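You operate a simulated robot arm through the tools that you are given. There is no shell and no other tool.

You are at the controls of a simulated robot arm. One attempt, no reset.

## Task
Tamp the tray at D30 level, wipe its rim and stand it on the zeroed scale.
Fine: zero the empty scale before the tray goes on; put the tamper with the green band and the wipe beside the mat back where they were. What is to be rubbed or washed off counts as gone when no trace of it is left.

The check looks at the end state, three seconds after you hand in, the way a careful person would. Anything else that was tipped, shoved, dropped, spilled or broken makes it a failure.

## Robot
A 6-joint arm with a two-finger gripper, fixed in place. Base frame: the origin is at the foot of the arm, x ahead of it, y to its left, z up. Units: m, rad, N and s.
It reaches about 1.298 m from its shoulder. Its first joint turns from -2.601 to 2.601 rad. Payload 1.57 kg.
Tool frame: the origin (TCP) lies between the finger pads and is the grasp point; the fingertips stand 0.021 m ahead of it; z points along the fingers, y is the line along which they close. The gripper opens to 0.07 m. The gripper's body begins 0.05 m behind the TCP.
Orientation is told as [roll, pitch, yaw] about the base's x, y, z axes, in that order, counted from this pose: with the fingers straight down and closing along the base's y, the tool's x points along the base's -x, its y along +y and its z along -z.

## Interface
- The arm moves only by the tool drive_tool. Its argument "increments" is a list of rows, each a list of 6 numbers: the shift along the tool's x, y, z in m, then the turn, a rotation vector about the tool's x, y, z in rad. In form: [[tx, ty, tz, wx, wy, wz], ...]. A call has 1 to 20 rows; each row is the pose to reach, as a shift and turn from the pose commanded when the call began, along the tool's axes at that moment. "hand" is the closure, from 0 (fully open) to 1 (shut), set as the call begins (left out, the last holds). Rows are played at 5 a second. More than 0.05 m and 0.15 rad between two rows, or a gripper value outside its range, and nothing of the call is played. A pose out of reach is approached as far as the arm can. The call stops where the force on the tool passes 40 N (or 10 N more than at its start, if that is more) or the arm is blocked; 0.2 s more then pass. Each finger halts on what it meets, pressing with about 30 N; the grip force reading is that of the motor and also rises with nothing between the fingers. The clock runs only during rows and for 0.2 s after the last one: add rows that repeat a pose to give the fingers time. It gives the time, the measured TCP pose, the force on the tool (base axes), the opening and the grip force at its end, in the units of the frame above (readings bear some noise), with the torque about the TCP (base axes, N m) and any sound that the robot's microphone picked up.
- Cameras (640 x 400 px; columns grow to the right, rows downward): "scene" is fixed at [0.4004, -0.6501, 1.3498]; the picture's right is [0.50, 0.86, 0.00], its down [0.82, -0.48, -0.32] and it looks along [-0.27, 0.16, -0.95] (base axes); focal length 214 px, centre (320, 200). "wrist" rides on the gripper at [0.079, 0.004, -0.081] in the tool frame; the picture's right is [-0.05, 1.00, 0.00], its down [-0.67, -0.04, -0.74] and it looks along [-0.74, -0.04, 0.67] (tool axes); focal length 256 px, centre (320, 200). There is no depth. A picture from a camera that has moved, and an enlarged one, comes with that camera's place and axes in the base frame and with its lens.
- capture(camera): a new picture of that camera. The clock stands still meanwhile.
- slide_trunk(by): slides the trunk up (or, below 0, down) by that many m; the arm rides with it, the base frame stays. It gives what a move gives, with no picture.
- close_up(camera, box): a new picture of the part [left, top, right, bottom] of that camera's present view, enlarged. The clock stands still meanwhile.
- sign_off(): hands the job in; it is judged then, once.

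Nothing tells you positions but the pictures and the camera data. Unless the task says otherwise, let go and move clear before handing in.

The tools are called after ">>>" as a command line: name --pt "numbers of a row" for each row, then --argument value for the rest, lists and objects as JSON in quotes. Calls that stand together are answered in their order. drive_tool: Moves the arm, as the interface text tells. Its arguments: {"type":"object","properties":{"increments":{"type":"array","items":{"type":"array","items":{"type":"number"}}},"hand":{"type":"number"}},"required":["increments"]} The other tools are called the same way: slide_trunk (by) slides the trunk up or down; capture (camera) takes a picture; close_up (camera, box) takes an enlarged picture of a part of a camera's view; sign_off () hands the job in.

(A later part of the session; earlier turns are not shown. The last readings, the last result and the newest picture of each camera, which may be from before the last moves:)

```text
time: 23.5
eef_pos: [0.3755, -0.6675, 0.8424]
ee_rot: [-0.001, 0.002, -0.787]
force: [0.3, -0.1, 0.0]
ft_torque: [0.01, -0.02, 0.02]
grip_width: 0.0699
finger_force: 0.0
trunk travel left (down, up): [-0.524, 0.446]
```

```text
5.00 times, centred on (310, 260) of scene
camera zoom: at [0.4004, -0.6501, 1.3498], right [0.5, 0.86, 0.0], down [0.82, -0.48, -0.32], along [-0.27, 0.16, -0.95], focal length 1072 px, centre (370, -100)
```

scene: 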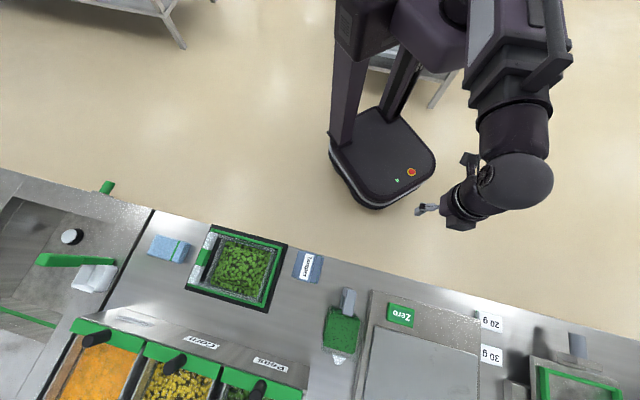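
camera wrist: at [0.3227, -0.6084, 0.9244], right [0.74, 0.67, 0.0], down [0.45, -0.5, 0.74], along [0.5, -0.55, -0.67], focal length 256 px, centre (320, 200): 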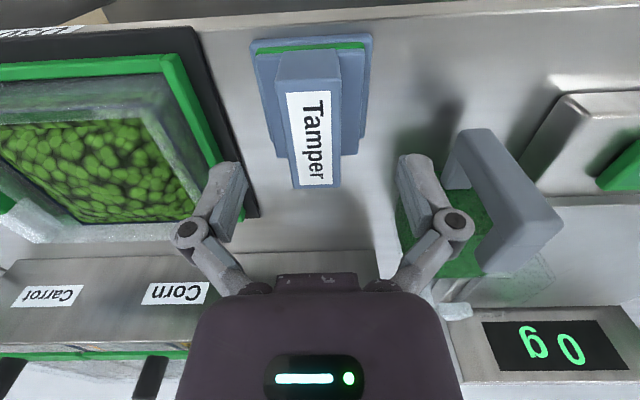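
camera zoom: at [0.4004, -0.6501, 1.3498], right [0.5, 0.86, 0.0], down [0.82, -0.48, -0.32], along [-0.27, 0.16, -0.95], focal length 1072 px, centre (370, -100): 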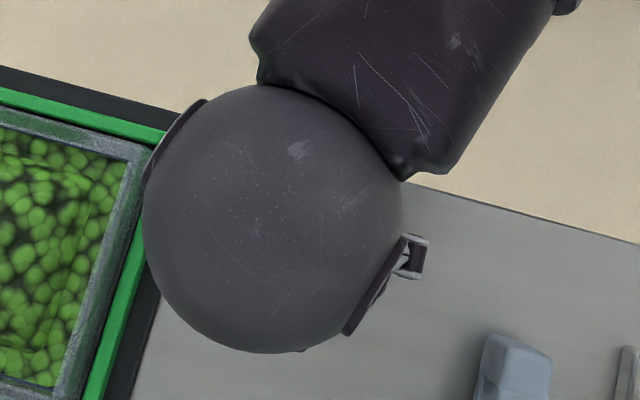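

The hand is over the tamper handle. I'll nudge to centre it and lower to grasp height.

>>> drive_tool --pt "-0.003 -0.0022 0 0 0 0" --pt "-0.003 -0.0022 0 0 0 0"

>>> slide_trunk --by -0.034

>>> capture --camera "wrist"

>>> close_up --camera "wrist" --box '[200, 60, 440, 240]'

```text
time: 24.1
eef_pos: [0.3763, -0.6719, 0.8434]
ee_rot: [0.001, 0.003, -0.787]
force: [-1.6, -0.3, -0.3]
ft_torque: [0.01, 0.02, -0.01]
grip_width: 0.07
finger_force: 0.1
trunk travel left (down, up): [-0.524, 0.446]
```

```text
time: 24.9
eef_pos: [0.3764, -0.6722, 0.8092]
ee_rot: [0.001, 0.001, -0.787]
force: [-0.4, 0.7, -0.5]
ft_torque: [0.0, 0.02, 0.01]
grip_width: 0.0699
finger_force: 0.1
trunk travel left (down, up): [-0.49, 0.48]
```

```text
taken
camera wrist: at [0.3234, -0.6117, 0.8903], right [0.74, 0.67, 0.0], down [0.45, -0.5, 0.74], along [0.5, -0.55, -0.67], focal length 256 px, centre (320, 200)
```

wrist: 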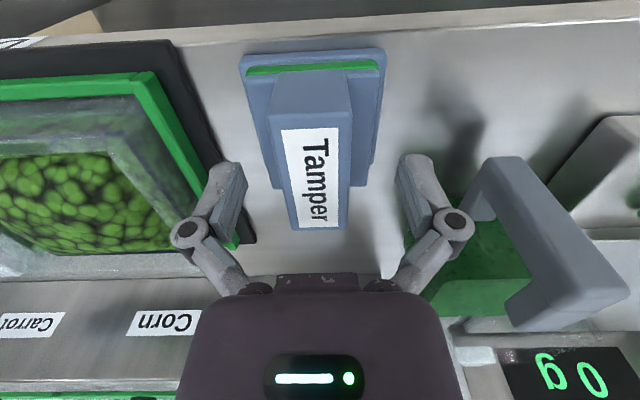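

```text
2.22 times, centred on (320, 150) of wrist
camera zoom: at [0.3234, -0.6117, 0.8903], right [0.74, 0.67, 0.0], down [0.45, -0.5, 0.74], along [0.5, -0.55, -0.67], focal length 569 px, centre (320, 311)
```

zoom: 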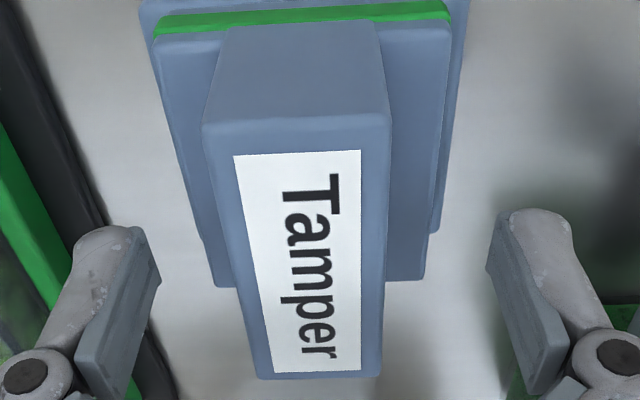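

The fingertips straddle the handle just above the block. I'll lower a touch more and close.

>>> slide_trunk --by -0.003

>>> drive_tool --pt "0 0 0 0 0 0" --pt "0 0 0 0 0 0" --pt "0 0 0 0 0 0" --pt "0 0 0 0 0 0" --pt "0 0 0 0 0 0" --hand 1

>>> capture --camera "wrist"

```text
time: 25.4
eef_pos: [0.3767, -0.6716, 0.806]
ee_rot: [0.001, 0.002, -0.787]
force: [0.1, 0.1, -0.2]
ft_torque: [-0.03, 0.02, 0.03]
grip_width: 0.0699
finger_force: 0.1
trunk travel left (down, up): [-0.487, 0.483]
```

```text
time: 26.6
eef_pos: [0.3759, -0.6708, 0.8065]
ee_rot: [0.001, 0.001, -0.787]
force: [0.3, 0.8, 4.5]
ft_torque: [0.0, 0.01, -0.01]
grip_width: 0.0292
finger_force: 30.1
trunk travel left (down, up): [-0.487, 0.483]
```

```text
taken
camera wrist: at [0.3233, -0.6114, 0.8876], right [0.74, 0.67, 0.0], down [0.45, -0.5, 0.74], along [0.5, -0.55, -0.67], focal length 256 px, centre (320, 200)
```

wrist: 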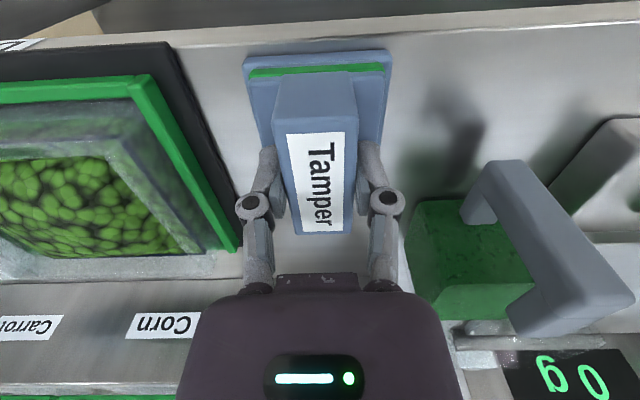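

I have the handle (2.9 cm wide). I'll lift it straight up and check what came along.

>>> slide_trunk --by 0.03

>>> capture --camera "wrist"

>>> close_up --camera "scene" --box '[260, 220, 360, 300]'

```text
time: 27.3
eef_pos: [0.3762, -0.6698, 0.8349]
ee_rot: [-0.001, 0.002, -0.787]
force: [0.5, 0.5, 0.1]
ft_torque: [0.0, 0.0, -0.04]
grip_width: 0.0001
finger_force: 28.9
trunk travel left (down, up): [-0.517, 0.453]
```

```text
taken
camera wrist: at [0.3234, -0.6118, 0.9173], right [0.74, 0.67, 0.0], down [0.45, -0.5, 0.74], along [0.5, -0.55, -0.67], focal length 256 px, centre (320, 200)
```

wrist: 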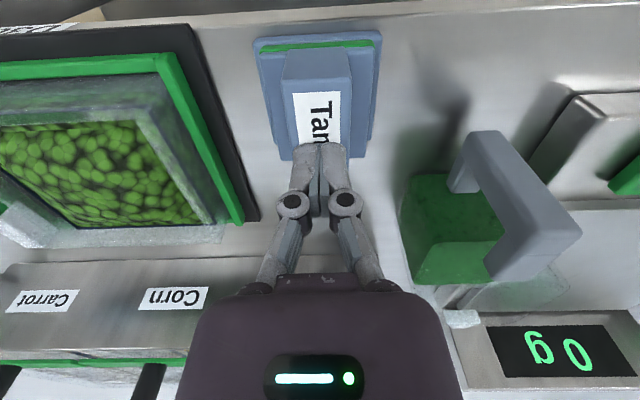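

```text
5.00 times, centred on (310, 260) of scene
camera zoom: at [0.4004, -0.6501, 1.3498], right [0.5, 0.86, 0.0], down [0.82, -0.48, -0.32], along [-0.27, 0.16, -0.95], focal length 1072 px, centre (370, -100)
```

zoom: 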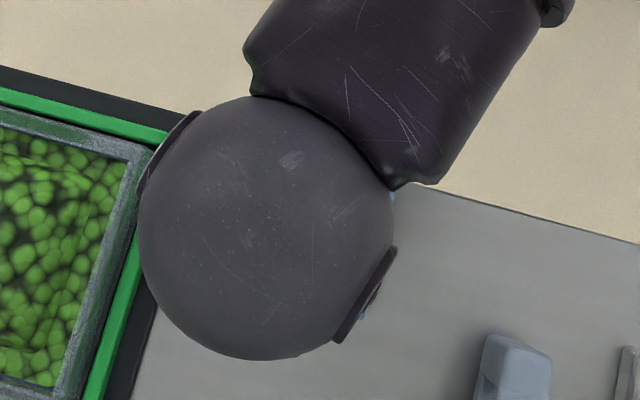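

The handle slipped out of the grip on the way up, and the tamper seems to be still in place. I'll back off and study it from a low angle to see its real shape.

>>> slide_trunk --by 0.04

>>> drive_tool --pt "0.04 0 0 0 0 0" --pt "0.08 0 0 0 0 0" --pt "0.12 0 0 0 0 0" --pt "0.16 0 0 0 0 0.002" --pt "0.17 0 0 0 0 0.002" --pt "0.17 0 0 0 0 0.002" --hand 0

>>> slide_trunk --by -0.09

>>> capture --camera "wrist"

>>> close_up --camera "wrist" --box '[220, 160, 420, 300]'

>>> close_up --camera "scene" --box '[285, 240, 330, 290]'

```text
time: 28.2
eef_pos: [0.376, -0.67, 0.8763]
ee_rot: [-0.001, 0.003, -0.784]
force: [-0.9, 0.0, 0.0]
ft_torque: [0.0, 0.0, 0.02]
grip_width: 0.0
finger_force: 28.5
trunk travel left (down, up): [-0.557, 0.413]
```

```text
time: 29.6
eef_pos: [0.2554, -0.5519, 0.8758]
ee_rot: [0.001, 0.002, -0.787]
force: [0.3, 1.0, 0.4]
ft_torque: [-0.03, 0.02, 0.0]
grip_width: 0.0698
finger_force: 0.0
trunk travel left (down, up): [-0.557, 0.413]
```

```text
time: 30.8
eef_pos: [0.2559, -0.5521, 0.786]
ee_rot: [0.0, 0.003, -0.786]
force: [-0.3, -0.4, 0.5]
ft_torque: [-0.03, -0.02, -0.01]
grip_width: 0.0702
finger_force: 0.1
trunk travel left (down, up): [-0.467, 0.503]
```

```text
taken
camera wrist: at [0.2026, -0.4926, 0.8674], right [0.75, 0.67, 0.0], down [0.45, -0.5, 0.74], along [0.5, -0.55, -0.67], focal length 256 px, centre (320, 200)
```

wrist: 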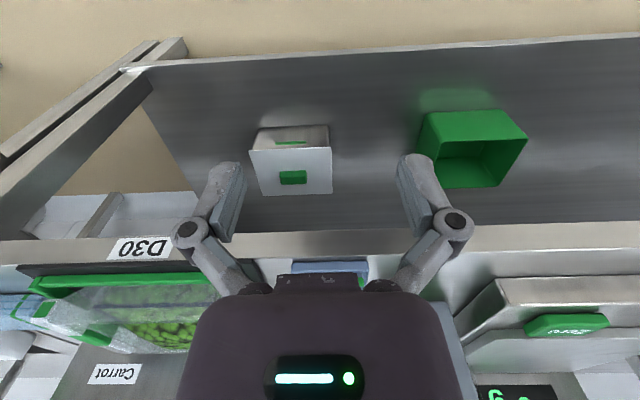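

```text
2.86 times, centred on (320, 230) of wrist
camera zoom: at [0.2026, -0.4926, 0.8674], right [0.75, 0.67, 0.0], down [0.45, -0.5, 0.74], along [0.5, -0.55, -0.67], focal length 731 px, centre (320, 114)
```

zoom: 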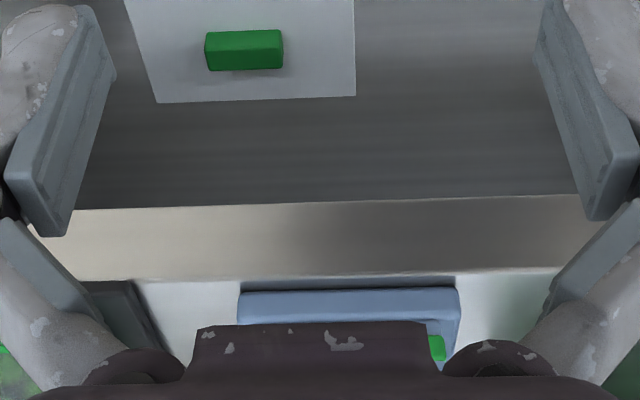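

```text
8.00 times, centred on (308, 265) of scene
camera zoom: at [0.4004, -0.6501, 1.3498], right [0.5, 0.86, 0.0], down [0.82, -0.48, -0.32], along [-0.27, 0.16, -0.95], focal length 1716 px, centre (420, -320)
```

zoom: 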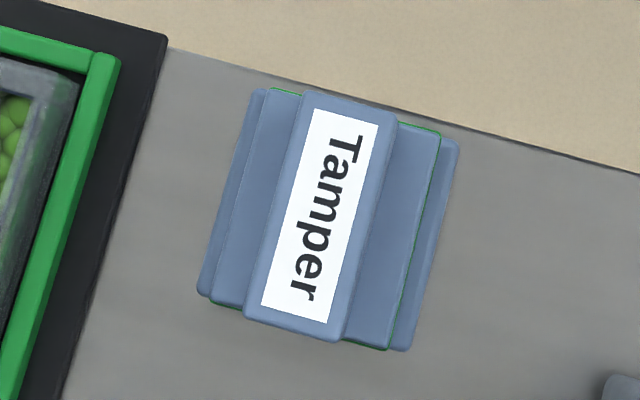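

The tamper shifted only about 2 mm. I'll pitch the hand forward so the camera looks at the tamper nearly side-on.

>>> drive_tool --pt "0.02 0 0 0 -0.125 0" --pt "0.03 0 0 0 -0.25 0" --pt "0.04 0 0 0 -0.375 0" --pt "0.05 0 0 0 -0.5 0" --pt "0.05 0 0 0 -0.5 0"

>>> capture --camera "wrist"

>>> close_up --camera "wrist" --box '[240, 150, 400, 260]'

```text
time: 32.0
eef_pos: [0.2244, -0.538, 0.8085]
ee_rot: [0.0, -0.498, -0.786]
force: [-0.1, 0.1, -0.6]
ft_torque: [0.03, 0.02, 0.0]
grip_width: 0.07
finger_force: 0.0
out of reach, approached as far as the arm can: row 2, 3, 4, 5
trunk travel left (down, up): [-0.467, 0.503]
```

```text
taken
camera wrist: at [0.1512, -0.4579, 0.842], right [0.74, 0.67, 0.03], down [0.14, -0.19, 0.97], along [0.66, -0.72, -0.23], focal length 256 px, centre (320, 200)
```

wrist: 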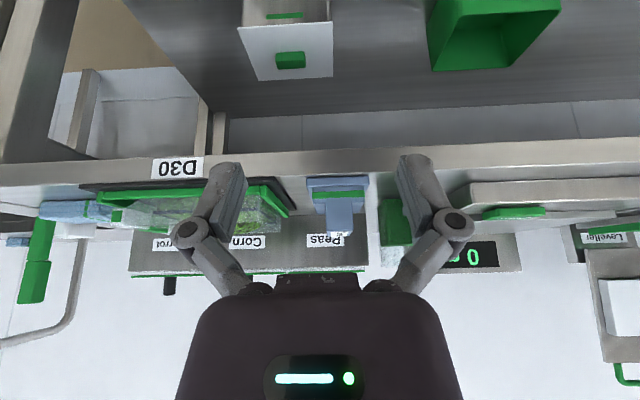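

```text
3.64 times, centred on (320, 205) of wrist
camera zoom: at [0.1512, -0.4579, 0.842], right [0.74, 0.67, 0.03], down [0.14, -0.19, 0.97], along [0.66, -0.72, -0.23], focal length 931 px, centre (320, 182)
```

zoom: 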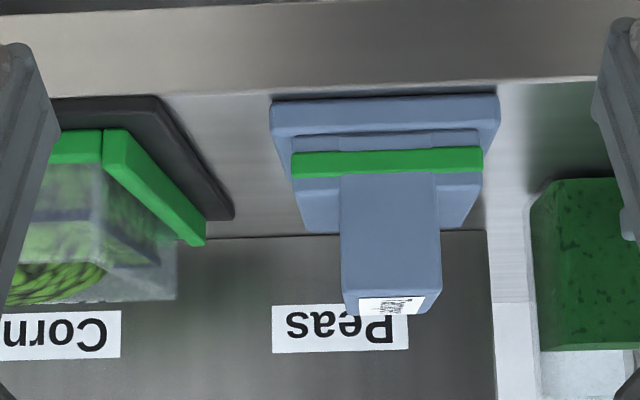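

Side-on, the layers are a base plate to z ≈ 0.763, a banded block to ≈ 0.776, and a handle to ≈ 0.812. I can grip slightly lower and lift gently while watching the force, so I'll level the hand first.

>>> drive_tool --pt "-0.004 0.003 0.0086 0 0.125 0" --pt "-0.008 0.006 0.0173 0 0.25 0" --pt "-0.012 0.008 0.026 0 0.375 0" --pt "-0.0164 0.011 0.0346 0 0.499 0" --pt "-0.0164 0.011 0.0346 0 0.499 0"

>>> slide_trunk --by 0.08

```text
time: 33.2
eef_pos: [0.2547, -0.5516, 0.7853]
ee_rot: [0.001, 0.002, -0.787]
force: [0.1, -0.3, 0.2]
ft_torque: [0.01, 0.0, 0.02]
grip_width: 0.0702
finger_force: 0.1
out of reach, approached as far as the arm can: row 1, 2, 3
trunk travel left (down, up): [-0.467, 0.503]
```

```text
time: 34.4
eef_pos: [0.2559, -0.5515, 0.8669]
ee_rot: [0.001, -0.001, -0.787]
force: [0.1, 0.5, 0.1]
ft_torque: [-0.04, 0.0, -0.01]
grip_width: 0.07
finger_force: 0.0
trunk travel left (down, up): [-0.547, 0.423]
```

>>> drive_tool --pt "-0.043 0 0 0 0 -0.0015" --pt "-0.086 0.0005 0 0 0 -0.0015" --pt "-0.13 0.0005 0 0 0 -0.0015" --pt "-0.17 0.0005 0 0 0 -0.0015" --pt "-0.17 0.0005 0 0 0 -0.0015" --hand 0

>>> slide_trunk --by -0.061

>>> capture --camera "wrist"

```text
time: 35.6
eef_pos: [0.3774, -0.6719, 0.8657]
ee_rot: [-0.001, 0.002, -0.786]
force: [0.6, 0.0, 0.1]
ft_torque: [-0.04, -0.02, -0.01]
grip_width: 0.0697
finger_force: 0.1
trunk travel left (down, up): [-0.547, 0.423]
```

```text
time: 36.6
eef_pos: [0.3771, -0.6722, 0.805]
ee_rot: [0.001, 0.0, -0.784]
force: [-0.7, 0.4, -0.4]
ft_torque: [-0.02, 0.0, 0.0]
grip_width: 0.07
finger_force: 0.1
trunk travel left (down, up): [-0.486, 0.484]
```

```text
taken
camera wrist: at [0.3238, -0.6131, 0.8863], right [0.74, 0.67, 0.0], down [0.45, -0.5, 0.74], along [0.5, -0.55, -0.67], focal length 256 px, centre (320, 200)
```

wrist: 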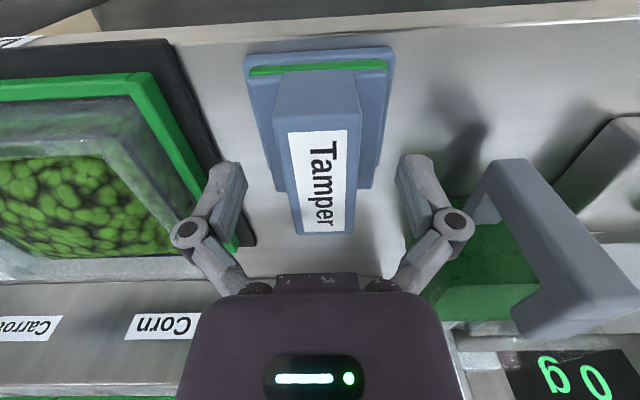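

>>> drive_tool --pt "0 0 0 0 0 0" --pt "0 0 0 0 0 0" --pt "0 0 0 0 0 0" --pt "0 0 0 0 0 0" --pt "0 0 0 0 0 0" --pt "0 0 0 0 0 0" --pt "0 0 0 0 0 0" --pt "0 0 0 0 0 0" --hand 1

>>> slide_trunk --by 0.002

>>> capture --camera "wrist"

```text
time: 38.4
eef_pos: [0.3764, -0.6734, 0.805]
ee_rot: [-0.001, 0.002, -0.786]
force: [0.0, -0.8, 7.9]
ft_torque: [-0.03, 0.05, 0.01]
grip_width: 0.0291
finger_force: 30.5
trunk travel left (down, up): [-0.486, 0.484]
```

```text
time: 38.9
eef_pos: [0.3769, -0.6722, 0.8058]
ee_rot: [0.001, -0.001, -0.784]
force: [0.0, -0.3, -0.5]
ft_torque: [0.0, -0.01, 0.01]
grip_width: 0.0295
finger_force: 30.2
trunk travel left (down, up): [-0.488, 0.482]
```

```text
taken
camera wrist: at [0.3239, -0.6133, 0.888], right [0.74, 0.67, 0.0], down [0.45, -0.5, 0.74], along [0.5, -0.55, -0.67], focal length 256 px, centre (320, 200)
```

wrist: 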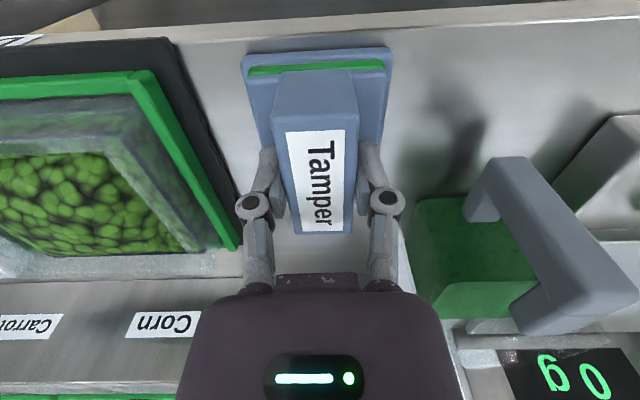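

>>> slide_trunk --by 0.002

>>> slide_trunk --by 0.002

>>> slide_trunk --by 0.002

>>> capture --camera "wrist"

```text
time: 39.4
eef_pos: [0.378, -0.6727, 0.8084]
ee_rot: [0.0, 0.001, -0.785]
force: [0.2, 0.1, -1.2]
ft_torque: [-0.02, 0.0, -0.03]
grip_width: 0.0296
finger_force: 29.9
trunk travel left (down, up): [-0.49, 0.48]
```

```text
time: 40.0
eef_pos: [0.377, -0.6721, 0.8108]
ee_rot: [0.0, 0.001, -0.785]
force: [0.8, -0.5, -0.9]
ft_torque: [-0.01, 0.0, -0.01]
grip_width: 0.0294
finger_force: 29.3
trunk travel left (down, up): [-0.492, 0.478]
```

```text
time: 40.5
eef_pos: [0.3765, -0.6729, 0.8125]
ee_rot: [-0.001, 0.002, -0.783]
force: [0.5, 0.6, -1.5]
ft_torque: [0.0, 0.01, 0.0]
grip_width: 0.0293
finger_force: 30.6
trunk travel left (down, up): [-0.494, 0.476]
```

```text
taken
camera wrist: at [0.3239, -0.6132, 0.8942], right [0.74, 0.67, 0.0], down [0.45, -0.5, 0.74], along [0.5, -0.55, -0.67], focal length 256 px, centre (320, 200)
```

wrist: 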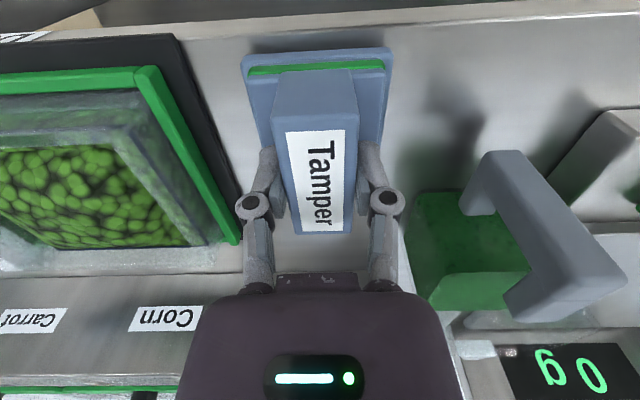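

The tamper is lifting cleanly now, weighing about 1.2 N. I'll continue up in modest steps.

>>> slide_trunk --by 0.005

>>> slide_trunk --by 0.01

>>> capture --camera "wrist"

```text
time: 41.0
eef_pos: [0.3777, -0.6728, 0.8185]
ee_rot: [-0.001, 0.0, -0.785]
force: [0.0, 0.6, -1.7]
ft_torque: [0.0, -0.02, 0.0]
grip_width: 0.0294
finger_force: 30.4
trunk travel left (down, up): [-0.499, 0.471]
```

```text
time: 41.6
eef_pos: [0.3768, -0.6741, 0.8276]
ee_rot: [0.0, 0.001, -0.785]
force: [0.0, -0.6, -1.3]
ft_torque: [0.03, 0.02, 0.04]
grip_width: 0.0294
finger_force: 29.9
trunk travel left (down, up): [-0.509, 0.461]
```

```text
taken
camera wrist: at [0.3239, -0.6133, 0.9092], right [0.74, 0.67, 0.0], down [0.45, -0.5, 0.74], along [0.5, -0.55, -0.67], focal length 256 px, centre (320, 200)
```

wrist: 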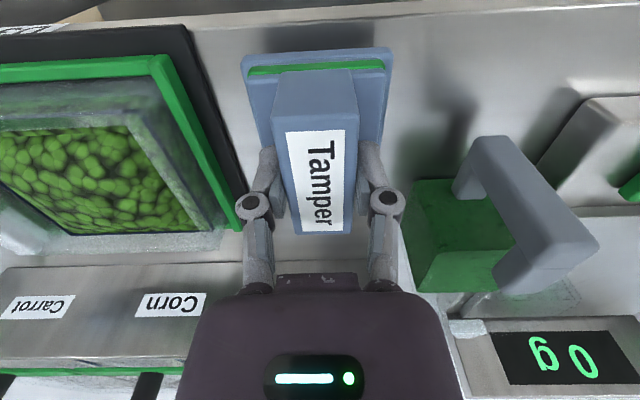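

>>> slide_trunk --by 0.015

>>> slide_trunk --by 0.02

>>> slide_trunk --by 0.025

>>> capture --camera "wrist"

>>> capture --camera "scene"

```text
time: 42.2
eef_pos: [0.3768, -0.6741, 0.8422]
ee_rot: [0.0, 0.0, -0.787]
force: [-0.4, -0.5, -1.2]
ft_torque: [0.04, 0.01, -0.01]
grip_width: 0.0296
finger_force: 30.2
trunk travel left (down, up): [-0.524, 0.446]
```

```text
time: 42.9
eef_pos: [0.377, -0.6721, 0.8623]
ee_rot: [0.0, 0.0, -0.786]
force: [-0.5, -0.1, -0.9]
ft_torque: [0.02, -0.01, 0.01]
grip_width: 0.0295
finger_force: 29.8
trunk travel left (down, up): [-0.544, 0.426]
```

```text
time: 43.6
eef_pos: [0.3779, -0.6732, 0.8889]
ee_rot: [0.0, 0.001, -0.785]
force: [0.9, -0.2, -1.3]
ft_torque: [-0.01, 0.0, -0.03]
grip_width: 0.0294
finger_force: 30.0
trunk travel left (down, up): [-0.569, 0.401]
```

```text
taken
camera wrist: at [0.3239, -0.6133, 0.9692], right [0.74, 0.67, 0.0], down [0.45, -0.5, 0.74], along [0.5, -0.55, -0.67], focal length 256 px, centre (320, 200)
```

wrist: 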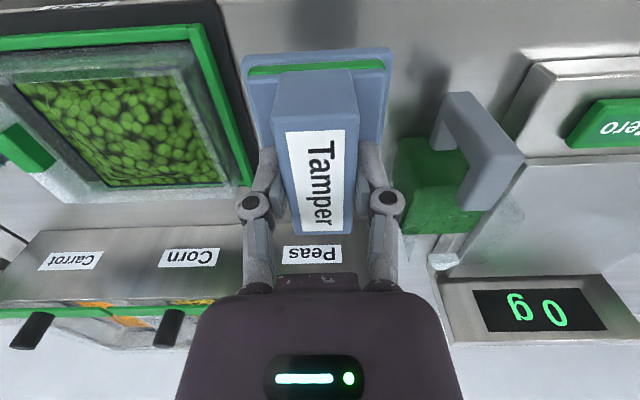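

```text
taken
```

scene: 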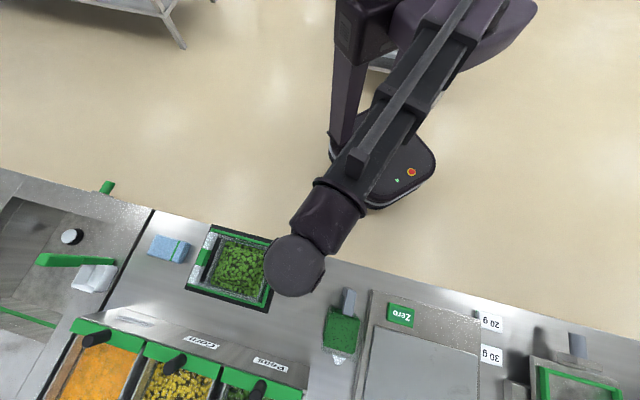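

The tamper is up at a safe height. Before moving over the tray, I'll zoom in on it for precise edges.

>>> close_up --camera "wrist" --box '[0, 20, 240, 210]'

>>> close_up --camera "wrist" --box '[200, 20, 440, 200]'

```text
2.11 times, centred on (120, 115) of wrist
camera zoom: at [0.3239, -0.6133, 0.9692], right [0.74, 0.67, 0.0], down [0.45, -0.5, 0.74], along [0.5, -0.55, -0.67], focal length 539 px, centre (741, 379)
```

zoom: 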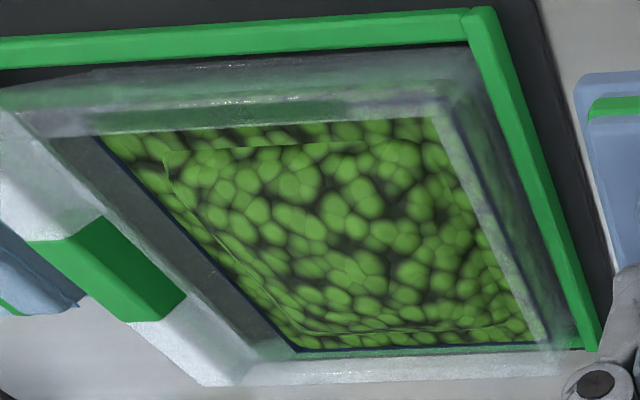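

```text
2.22 times, centred on (320, 110) of wrist
camera zoom: at [0.3239, -0.6133, 0.9692], right [0.74, 0.67, 0.0], down [0.45, -0.5, 0.74], along [0.5, -0.55, -0.67], focal length 569 px, centre (320, 400)
```

zoom: 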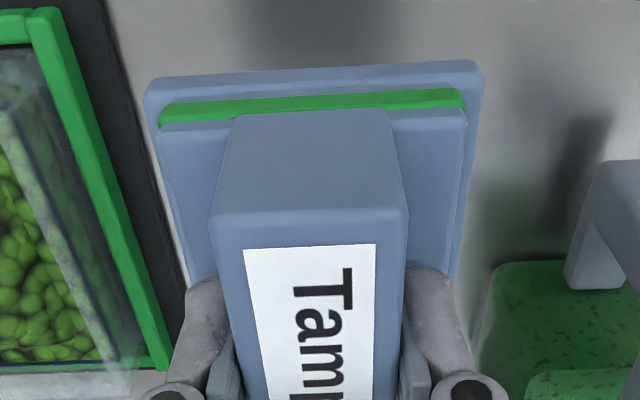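

The heap in the tray is a raised mound, and the inner opening spans about l -0.428…-0.306 and d 0.730…0.839. I'll carry the tamper over the tray centre.

>>> drive_tool --pt "-0.004 -0.014 0 0 0 0" --pt "-0.012 -0.04 0 0 0 0" --pt "-0.02 -0.07 0 0 0 0" --pt "-0.028 -0.1 0 0 0 0" --pt "-0.037 -0.13 0 0 0 0" --pt "-0.043 -0.152 0 0 0 0" --pt "-0.0447 -0.1585 0 0 0 0" --pt "-0.0447 -0.1585 0 0 0 0"

>>> capture --camera "wrist"

>>> close_up --camera "scene" --box '[160, 210, 320, 310]'

```text
time: 45.4
eef_pos: [0.2972, -0.8166, 0.8871]
ee_rot: [0.002, -0.002, -0.785]
force: [-0.6, -0.4, -0.3]
ft_torque: [0.0, 0.03, -0.02]
grip_width: 0.0294
finger_force: 30.0
trunk travel left (down, up): [-0.569, 0.401]
```

```text
taken
camera wrist: at [0.2425, -0.7568, 0.9692], right [0.74, 0.67, 0.0], down [0.45, -0.5, 0.74], along [0.5, -0.55, -0.67], focal length 256 px, centre (320, 200)
```

wrist: 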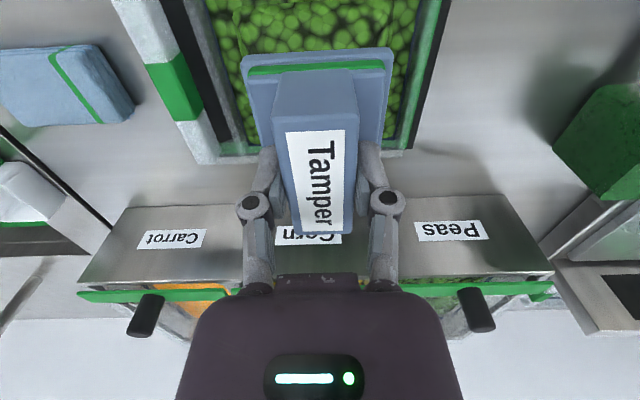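

```text
4.00 times, centred on (240, 260) of scene
camera zoom: at [0.4004, -0.6501, 1.3498], right [0.5, 0.86, 0.0], down [0.82, -0.48, -0.32], along [-0.27, 0.16, -0.95], focal length 858 px, centre (640, -40)
```

zoom: 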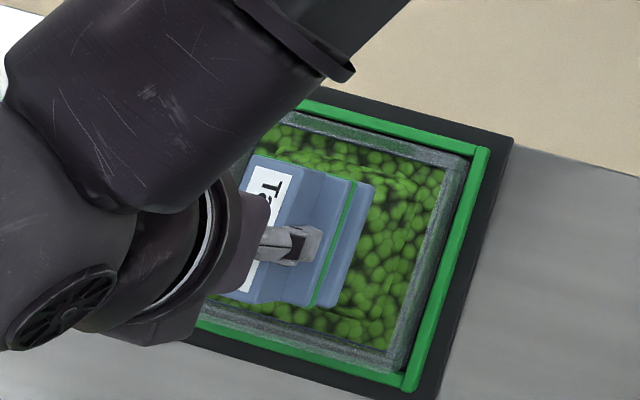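

The tamper is centred above the heap. I'll lower it and feel for contact.

>>> slide_trunk --by -0.025

>>> slide_trunk --by -0.005

>>> slide_trunk --by -0.003

>>> slide_trunk --by -0.003

```text
time: 46.1
eef_pos: [0.2974, -0.8169, 0.8629]
ee_rot: [0.0, 0.0, -0.783]
force: [-1.0, -1.2, -1.1]
ft_torque: [-0.02, 0.0, 0.01]
grip_width: 0.0295
finger_force: 30.2
trunk travel left (down, up): [-0.544, 0.426]
```

```text
time: 46.6
eef_pos: [0.296, -0.8166, 0.8567]
ee_rot: [0.0, 0.001, -0.786]
force: [-1.3, -0.6, -1.0]
ft_torque: [-0.01, 0.01, 0.03]
grip_width: 0.0293
finger_force: 29.6
trunk travel left (down, up): [-0.539, 0.431]
```

```text
time: 47.2
eef_pos: [0.2949, -0.8168, 0.8547]
ee_rot: [-0.001, -0.001, -0.786]
force: [0.1, 0.7, -1.1]
ft_torque: [-0.03, 0.0, 0.0]
grip_width: 0.0294
finger_force: 30.3
trunk travel left (down, up): [-0.536, 0.434]
```

```text
time: 47.7
eef_pos: [0.2948, -0.8169, 0.8515]
ee_rot: [0.001, 0.0, -0.786]
force: [-0.4, 0.2, -0.9]
ft_torque: [0.01, -0.02, -0.03]
grip_width: 0.0295
finger_force: 30.2
trunk travel left (down, up): [-0.533, 0.437]
```

>>> slide_trunk --by -0.003

>>> slide_trunk --by -0.002

>>> slide_trunk --by -0.002

>>> slide_trunk --by -0.002

>>> capture --camera "wrist"

```text
time: 48.2
eef_pos: [0.2954, -0.8161, 0.8483]
ee_rot: [-0.001, 0.0, -0.784]
force: [1.1, 0.1, -1.0]
ft_torque: [0.01, -0.01, -0.01]
grip_width: 0.0294
finger_force: 30.4
trunk travel left (down, up): [-0.53, 0.44]
```

```text
time: 48.7
eef_pos: [0.2957, -0.8161, 0.8465]
ee_rot: [0.0, 0.001, -0.785]
force: [0.2, -0.2, -1.6]
ft_torque: [0.01, -0.01, -0.03]
grip_width: 0.0293
finger_force: 29.8
trunk travel left (down, up): [-0.528, 0.442]
```

```text
time: 49.2
eef_pos: [0.2956, -0.816, 0.8443]
ee_rot: [-0.001, -0.001, -0.787]
force: [-0.8, 0.2, 0.1]
ft_torque: [0.03, 0.0, 0.04]
grip_width: 0.0293
finger_force: 30.3
trunk travel left (down, up): [-0.526, 0.444]
```

```text
time: 49.8
eef_pos: [0.2957, -0.8159, 0.8428]
ee_rot: [0.001, 0.0, -0.783]
force: [-0.2, -0.2, -1.5]
ft_torque: [0.0, -0.01, -0.02]
grip_width: 0.0298
finger_force: 29.7
trunk travel left (down, up): [-0.524, 0.446]
```

```text
taken
camera wrist: at [0.2425, -0.7567, 0.9241], right [0.74, 0.67, 0.0], down [0.45, -0.5, 0.74], along [0.5, -0.55, -0.67], focal length 256 px, centre (320, 200)
```

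wrist: 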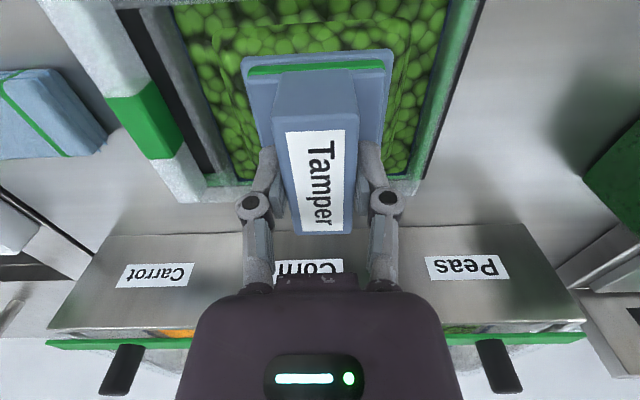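

>>> slide_trunk --by -0.002

>>> slide_trunk --by -0.002

>>> slide_trunk --by -0.002

>>> slide_trunk --by -0.002

>>> capture --camera "wrist"

```text
time: 50.3
eef_pos: [0.2952, -0.8158, 0.841]
ee_rot: [0.0, 0.0, -0.783]
force: [0.1, -0.1, -1.2]
ft_torque: [0.02, 0.02, -0.04]
grip_width: 0.0295
finger_force: 30.1
trunk travel left (down, up): [-0.522, 0.448]
```

```text
time: 50.8
eef_pos: [0.2969, -0.8162, 0.8385]
ee_rot: [-0.002, 0.001, -0.786]
force: [-0.1, -0.3, -1.2]
ft_torque: [0.01, -0.02, 0.0]
grip_width: 0.0294
finger_force: 30.5
trunk travel left (down, up): [-0.52, 0.45]
```

```text
time: 51.3
eef_pos: [0.2955, -0.8166, 0.8366]
ee_rot: [0.0, -0.001, -0.784]
force: [-0.1, 0.3, -0.6]
ft_torque: [-0.02, -0.01, -0.03]
grip_width: 0.0295
finger_force: 29.6
trunk travel left (down, up): [-0.518, 0.452]
```

```text
time: 51.9
eef_pos: [0.2962, -0.8162, 0.8342]
ee_rot: [-0.001, -0.001, -0.786]
force: [0.1, -1.4, 5.7]
ft_torque: [-0.03, -0.01, 0.0]
grip_width: 0.0295
finger_force: 30.2
trunk travel left (down, up): [-0.516, 0.454]
```

```text
taken
camera wrist: at [0.2424, -0.7565, 0.9166], right [0.74, 0.67, 0.0], down [0.45, -0.5, 0.75], along [0.5, -0.55, -0.67], focal length 256 px, centre (320, 200)
```

wrist: 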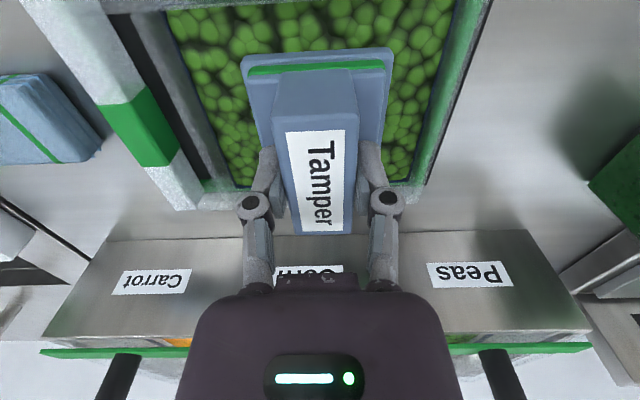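

Contact at about 6 N, and the mound lines seem to have vanished. I'll zoom in before pressing further.

>>> close_up --camera "wrist" --box '[140, 0, 500, 210]'

>>> close_up --camera "scene" --box '[180, 220, 290, 315]'

```text
1.78 times, centred on (320, 105) of wrist
camera zoom: at [0.2424, -0.7565, 0.9166], right [0.74, 0.67, 0.0], down [0.45, -0.5, 0.75], along [0.5, -0.55, -0.67], focal length 455 px, centre (320, 369)
```

zoom: 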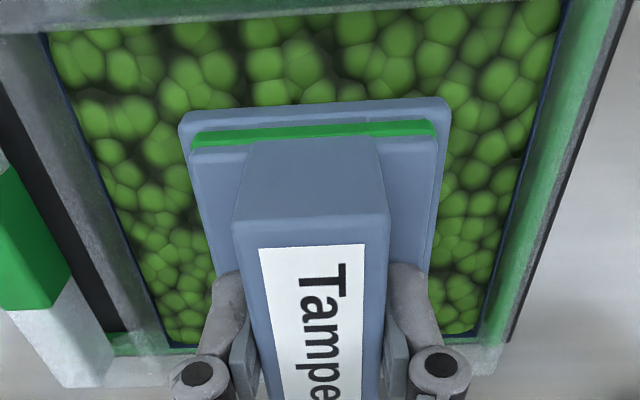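

```text
4.21 times, centred on (235, 268) of scene
camera zoom: at [0.4004, -0.6501, 1.3498], right [0.5, 0.86, 0.0], down [0.82, -0.48, -0.32], along [-0.27, 0.16, -0.95], focal length 903 px, centre (678, -84)
```

zoom: 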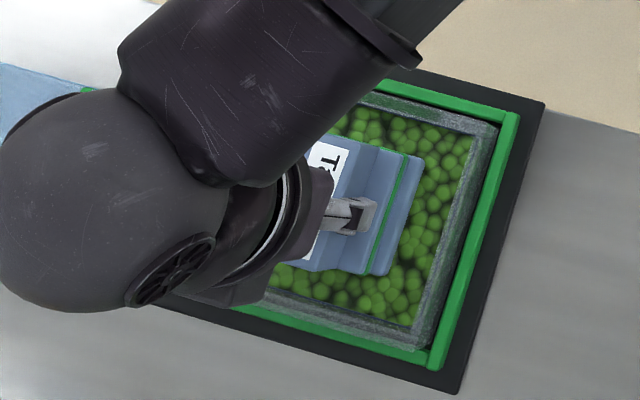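

The surface looks level around the tamper. I'll lift slightly in small steps and inspect the whole surface.

>>> slide_trunk --by 0.004

>>> slide_trunk --by 0.01

>>> slide_trunk --by 0.02

>>> slide_trunk --by 0.02

>>> capture --camera "wrist"

>>> close_up --camera "scene" --box '[180, 220, 290, 315]'

```text
time: 52.4
eef_pos: [0.2964, -0.815, 0.8383]
ee_rot: [-0.001, -0.001, -0.785]
force: [-0.3, -0.3, -1.0]
ft_torque: [0.02, 0.0, 0.01]
grip_width: 0.0294
finger_force: 30.0
trunk travel left (down, up): [-0.52, 0.45]
```

```text
time: 53.0
eef_pos: [0.2969, -0.8169, 0.8484]
ee_rot: [0.0, 0.0, -0.785]
force: [0.5, 0.3, -0.7]
ft_torque: [0.0, -0.02, 0.0]
grip_width: 0.0293
finger_force: 30.1
trunk travel left (down, up): [-0.53, 0.44]
```

```text
time: 53.6
eef_pos: [0.2962, -0.8169, 0.8686]
ee_rot: [0.0, -0.001, -0.786]
force: [0.2, -0.8, -1.3]
ft_torque: [-0.02, 0.0, -0.01]
grip_width: 0.0294
finger_force: 30.2
trunk travel left (down, up): [-0.55, 0.42]
```

```text
time: 54.3
eef_pos: [0.2961, -0.8156, 0.8881]
ee_rot: [0.001, 0.001, -0.786]
force: [1.1, 0.2, -1.1]
ft_torque: [0.0, -0.01, 0.0]
grip_width: 0.0297
finger_force: 30.3
trunk travel left (down, up): [-0.57, 0.4]
```

```text
taken
camera wrist: at [0.2425, -0.7568, 0.9701], right [0.74, 0.67, 0.0], down [0.45, -0.5, 0.74], along [0.5, -0.55, -0.67], focal length 256 px, centre (320, 200)
```

wrist: 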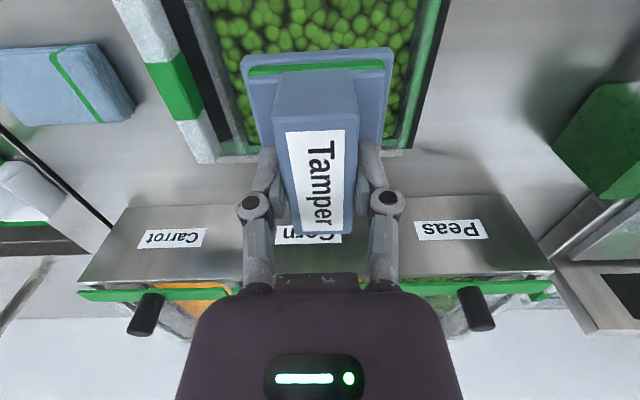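

```text
4.21 times, centred on (235, 268) of scene
camera zoom: at [0.4004, -0.6501, 1.3498], right [0.5, 0.86, 0.0], down [0.82, -0.48, -0.32], along [-0.27, 0.16, -0.95], focal length 903 px, centre (678, -84)
```

zoom: 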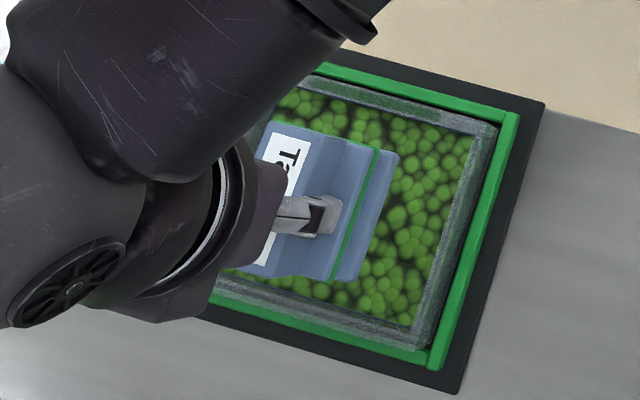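

Lifted clear. I'll back the tamper off toward the right so the fixed camera can see the whole tray.

>>> drive_tool --pt "0.004 0.014 0 0 0 0" --pt "0.012 0.04 0 0 0 0" --pt "0.02 0.07 0 0 0 0" --pt "0.028 0.1 0 0 0 0" --pt "0.037 0.13 0 0 0 0" --pt "0.043 0.152 0 0 0 0" --pt "0.0447 0.158 0 0 0 0" --pt "0.0447 0.158 0 0 0 0"

>>> capture --camera "scene"

>>> close_up --camera "scene" --box '[180, 220, 290, 315]'

>>> close_up --camera "wrist" --box '[0, 20, 240, 210]'

```text
time: 56.1
eef_pos: [0.3759, -0.6713, 0.8886]
ee_rot: [-0.001, 0.0, -0.786]
force: [-0.3, -0.1, -1.1]
ft_torque: [0.01, -0.01, 0.01]
grip_width: 0.029
finger_force: 30.2
trunk travel left (down, up): [-0.57, 0.4]
```

```text
taken
```

scene: 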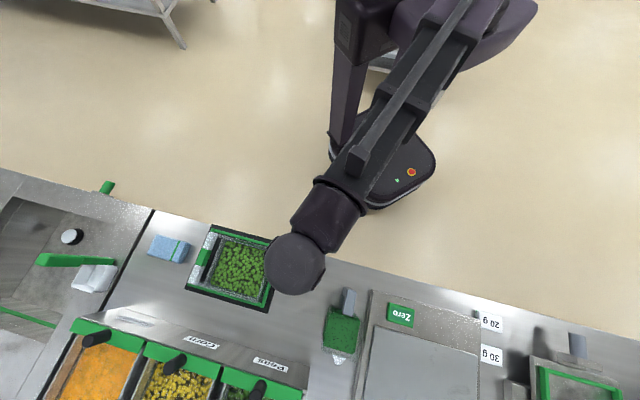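

```text
4.21 times, centred on (235, 268) of scene
camera zoom: at [0.4004, -0.6501, 1.3498], right [0.5, 0.86, 0.0], down [0.82, -0.48, -0.32], along [-0.27, 0.16, -0.95], focal length 903 px, centre (678, -84)
```

zoom: 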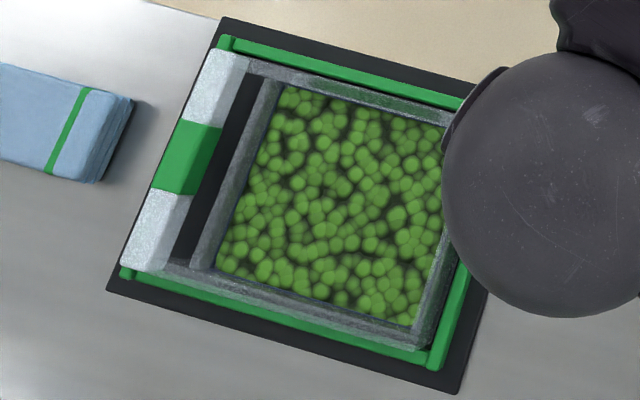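

```text
2.11 times, centred on (120, 115) of wrist
camera zoom: at [0.3224, -0.6118, 0.9702], right [0.74, 0.67, 0.0], down [0.45, -0.5, 0.74], along [0.5, -0.55, -0.67], focal length 539 px, centre (741, 379)
```

zoom: 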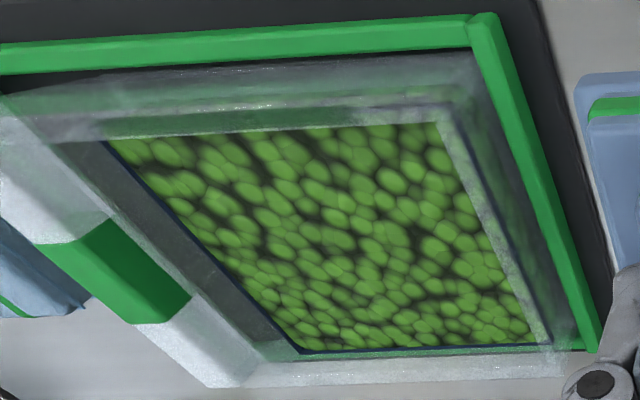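

The peas are now flat edge to edge. I'll return the tamper to its original spot, correcting the 2 mm shift.

>>> drive_tool --pt "-0.0018 -0.0024 0 0 0 0" --pt "-0.0018 -0.0024 0 0 0 0"

>>> slide_trunk --by -0.04

>>> slide_trunk --by -0.034

>>> capture --camera "wrist"

```text
time: 56.7
eef_pos: [0.3744, -0.6754, 0.8885]
ee_rot: [-0.001, 0.001, -0.784]
force: [-0.2, -0.4, -2.0]
ft_torque: [0.0, 0.0, 0.04]
grip_width: 0.0293
finger_force: 30.3
trunk travel left (down, up): [-0.57, 0.4]
```

```text
time: 57.5
eef_pos: [0.3755, -0.6745, 0.8481]
ee_rot: [0.001, 0.0, -0.785]
force: [0.8, 0.2, -1.4]
ft_torque: [0.01, 0.05, -0.01]
grip_width: 0.0294
finger_force: 29.8
trunk travel left (down, up): [-0.53, 0.44]
```

```text
time: 58.3
eef_pos: [0.3745, -0.676, 0.8155]
ee_rot: [-0.001, 0.0, -0.785]
force: [-0.5, 0.1, -1.1]
ft_torque: [-0.04, 0.01, 0.01]
grip_width: 0.0294
finger_force: 30.0
trunk travel left (down, up): [-0.496, 0.474]
```

```text
taken
camera wrist: at [0.3218, -0.6154, 0.8962], right [0.74, 0.67, 0.0], down [0.45, -0.5, 0.74], along [0.5, -0.55, -0.67], focal length 256 px, centre (320, 200)
```

wrist: 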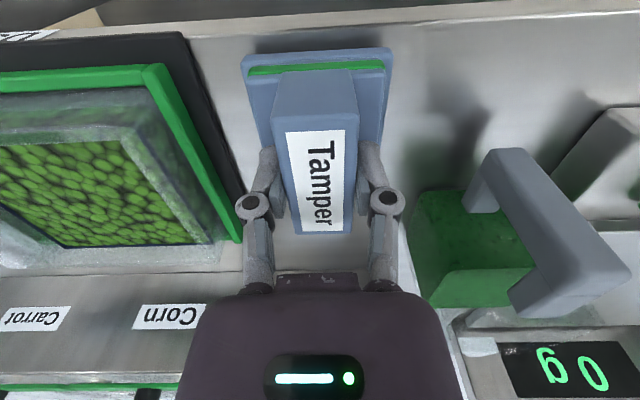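

>>> slide_trunk --by -0.007

>>> slide_trunk --by -0.0015

>>> slide_trunk --by -0.001

```text
time: 58.9
eef_pos: [0.3755, -0.6746, 0.8076]
ee_rot: [0.0, 0.001, -0.787]
force: [-0.9, 0.3, -1.0]
ft_torque: [-0.01, 0.01, -0.01]
grip_width: 0.0294
finger_force: 29.8
trunk travel left (down, up): [-0.489, 0.481]
```

```text
time: 59.4
eef_pos: [0.3746, -0.6743, 0.8071]
ee_rot: [-0.001, 0.001, -0.785]
force: [0.3, -0.2, -1.7]
ft_torque: [0.01, 0.01, -0.01]
grip_width: 0.0295
finger_force: 30.3
trunk travel left (down, up): [-0.488, 0.482]
```

```text
time: 59.9
eef_pos: [0.375, -0.6748, 0.8055]
ee_rot: [0.0, 0.001, -0.784]
force: [0.8, -0.1, 0.0]
ft_torque: [-0.06, -0.04, 0.0]
grip_width: 0.0292
finger_force: 30.0
trunk travel left (down, up): [-0.487, 0.483]
```

The base is touching down, so I'll release and rise.

>>> drive_tool --pt "0 0 0 0 0 0" --pt "0 0 0 0 0 0" --pt "0 0 0 0 0 0" --pt "0 0 0 0 0 0" --pt "0 0 0 0 0 0" --hand 0

>>> slide_trunk --by 0.08

>>> drive_tool --pt "0.045 0 0 0 0 0" --pt "0.09 0 0 0 0 0" --pt "0.135 0 0 0 0 0" --pt "0.17 0 0 0 0 0" --pt "0.17 0 0 0 0 0"

>>> capture --camera "scene"

>>> close_up --camera "scene" --box '[285, 240, 330, 290]'

>>> close_up --camera "scene" --box '[180, 220, 290, 315]'

>>> close_up --camera "scene" --box '[210, 232, 280, 262]'

```text
time: 61.1
eef_pos: [0.3744, -0.6768, 0.8058]
ee_rot: [0.0, 0.0, -0.785]
force: [-0.1, 0.9, 0.1]
ft_torque: [-0.03, 0.0, 0.01]
grip_width: 0.0702
finger_force: 0.1
trunk travel left (down, up): [-0.487, 0.483]
```

```text
time: 62.3
eef_pos: [0.3756, -0.6741, 0.8852]
ee_rot: [-0.001, 0.0, -0.786]
force: [0.7, 0.6, 0.8]
ft_torque: [0.0, 0.01, 0.02]
grip_width: 0.0701
finger_force: 0.1
trunk travel left (down, up): [-0.567, 0.403]
```

```text
time: 63.5
eef_pos: [0.2554, -0.5545, 0.8849]
ee_rot: [-0.001, -0.002, -0.784]
force: [-0.6, 0.0, -0.2]
ft_torque: [0.0, 0.03, 0.0]
grip_width: 0.0697
finger_force: 0.0
trunk travel left (down, up): [-0.567, 0.403]
```

```text
taken
```

scene: 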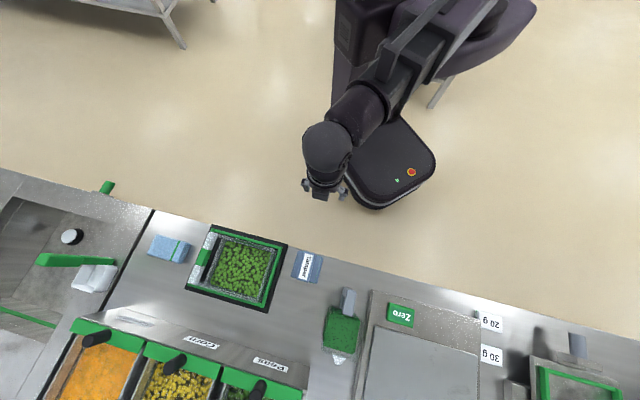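

```text
8.00 times, centred on (308, 265) of scene
camera zoom: at [0.4004, -0.6501, 1.3498], right [0.5, 0.86, 0.0], down [0.82, -0.48, -0.32], along [-0.27, 0.16, -0.95], focal length 1716 px, centre (420, -320)
```

zoom: 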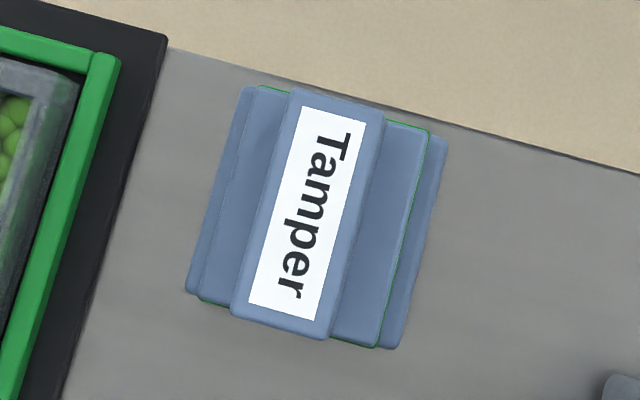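

```text
4.21 times, centred on (235, 268) of scene
camera zoom: at [0.4004, -0.6501, 1.3498], right [0.5, 0.86, 0.0], down [0.82, -0.48, -0.32], along [-0.27, 0.16, -0.95], focal length 903 px, centre (678, -84)
```

zoom: 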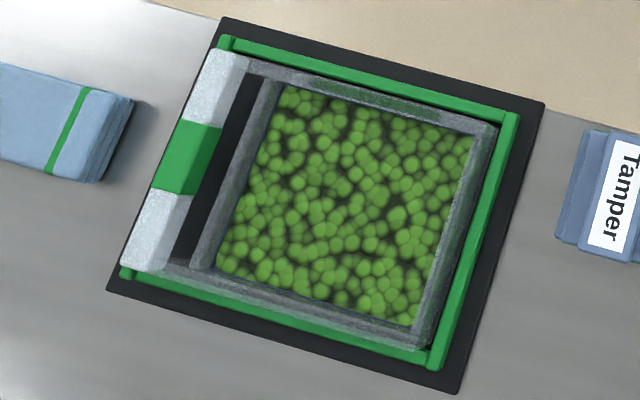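

```text
9.14 times, centred on (245, 247) of scene
camera zoom: at [0.4004, -0.6501, 1.3498], right [0.5, 0.86, 0.0], down [0.82, -0.48, -0.32], along [-0.27, 0.16, -0.95], focal length 1961 px, centre (1006, -230)
```

zoom: 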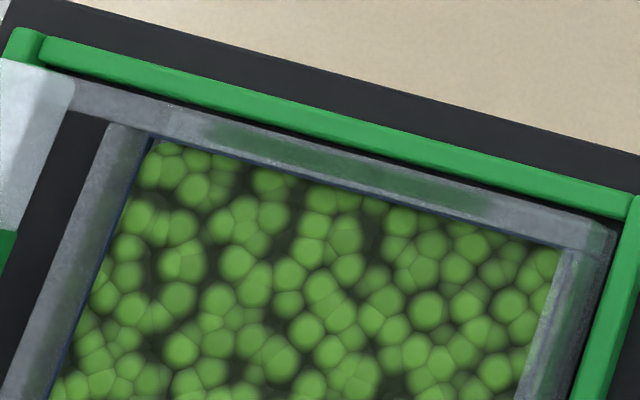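

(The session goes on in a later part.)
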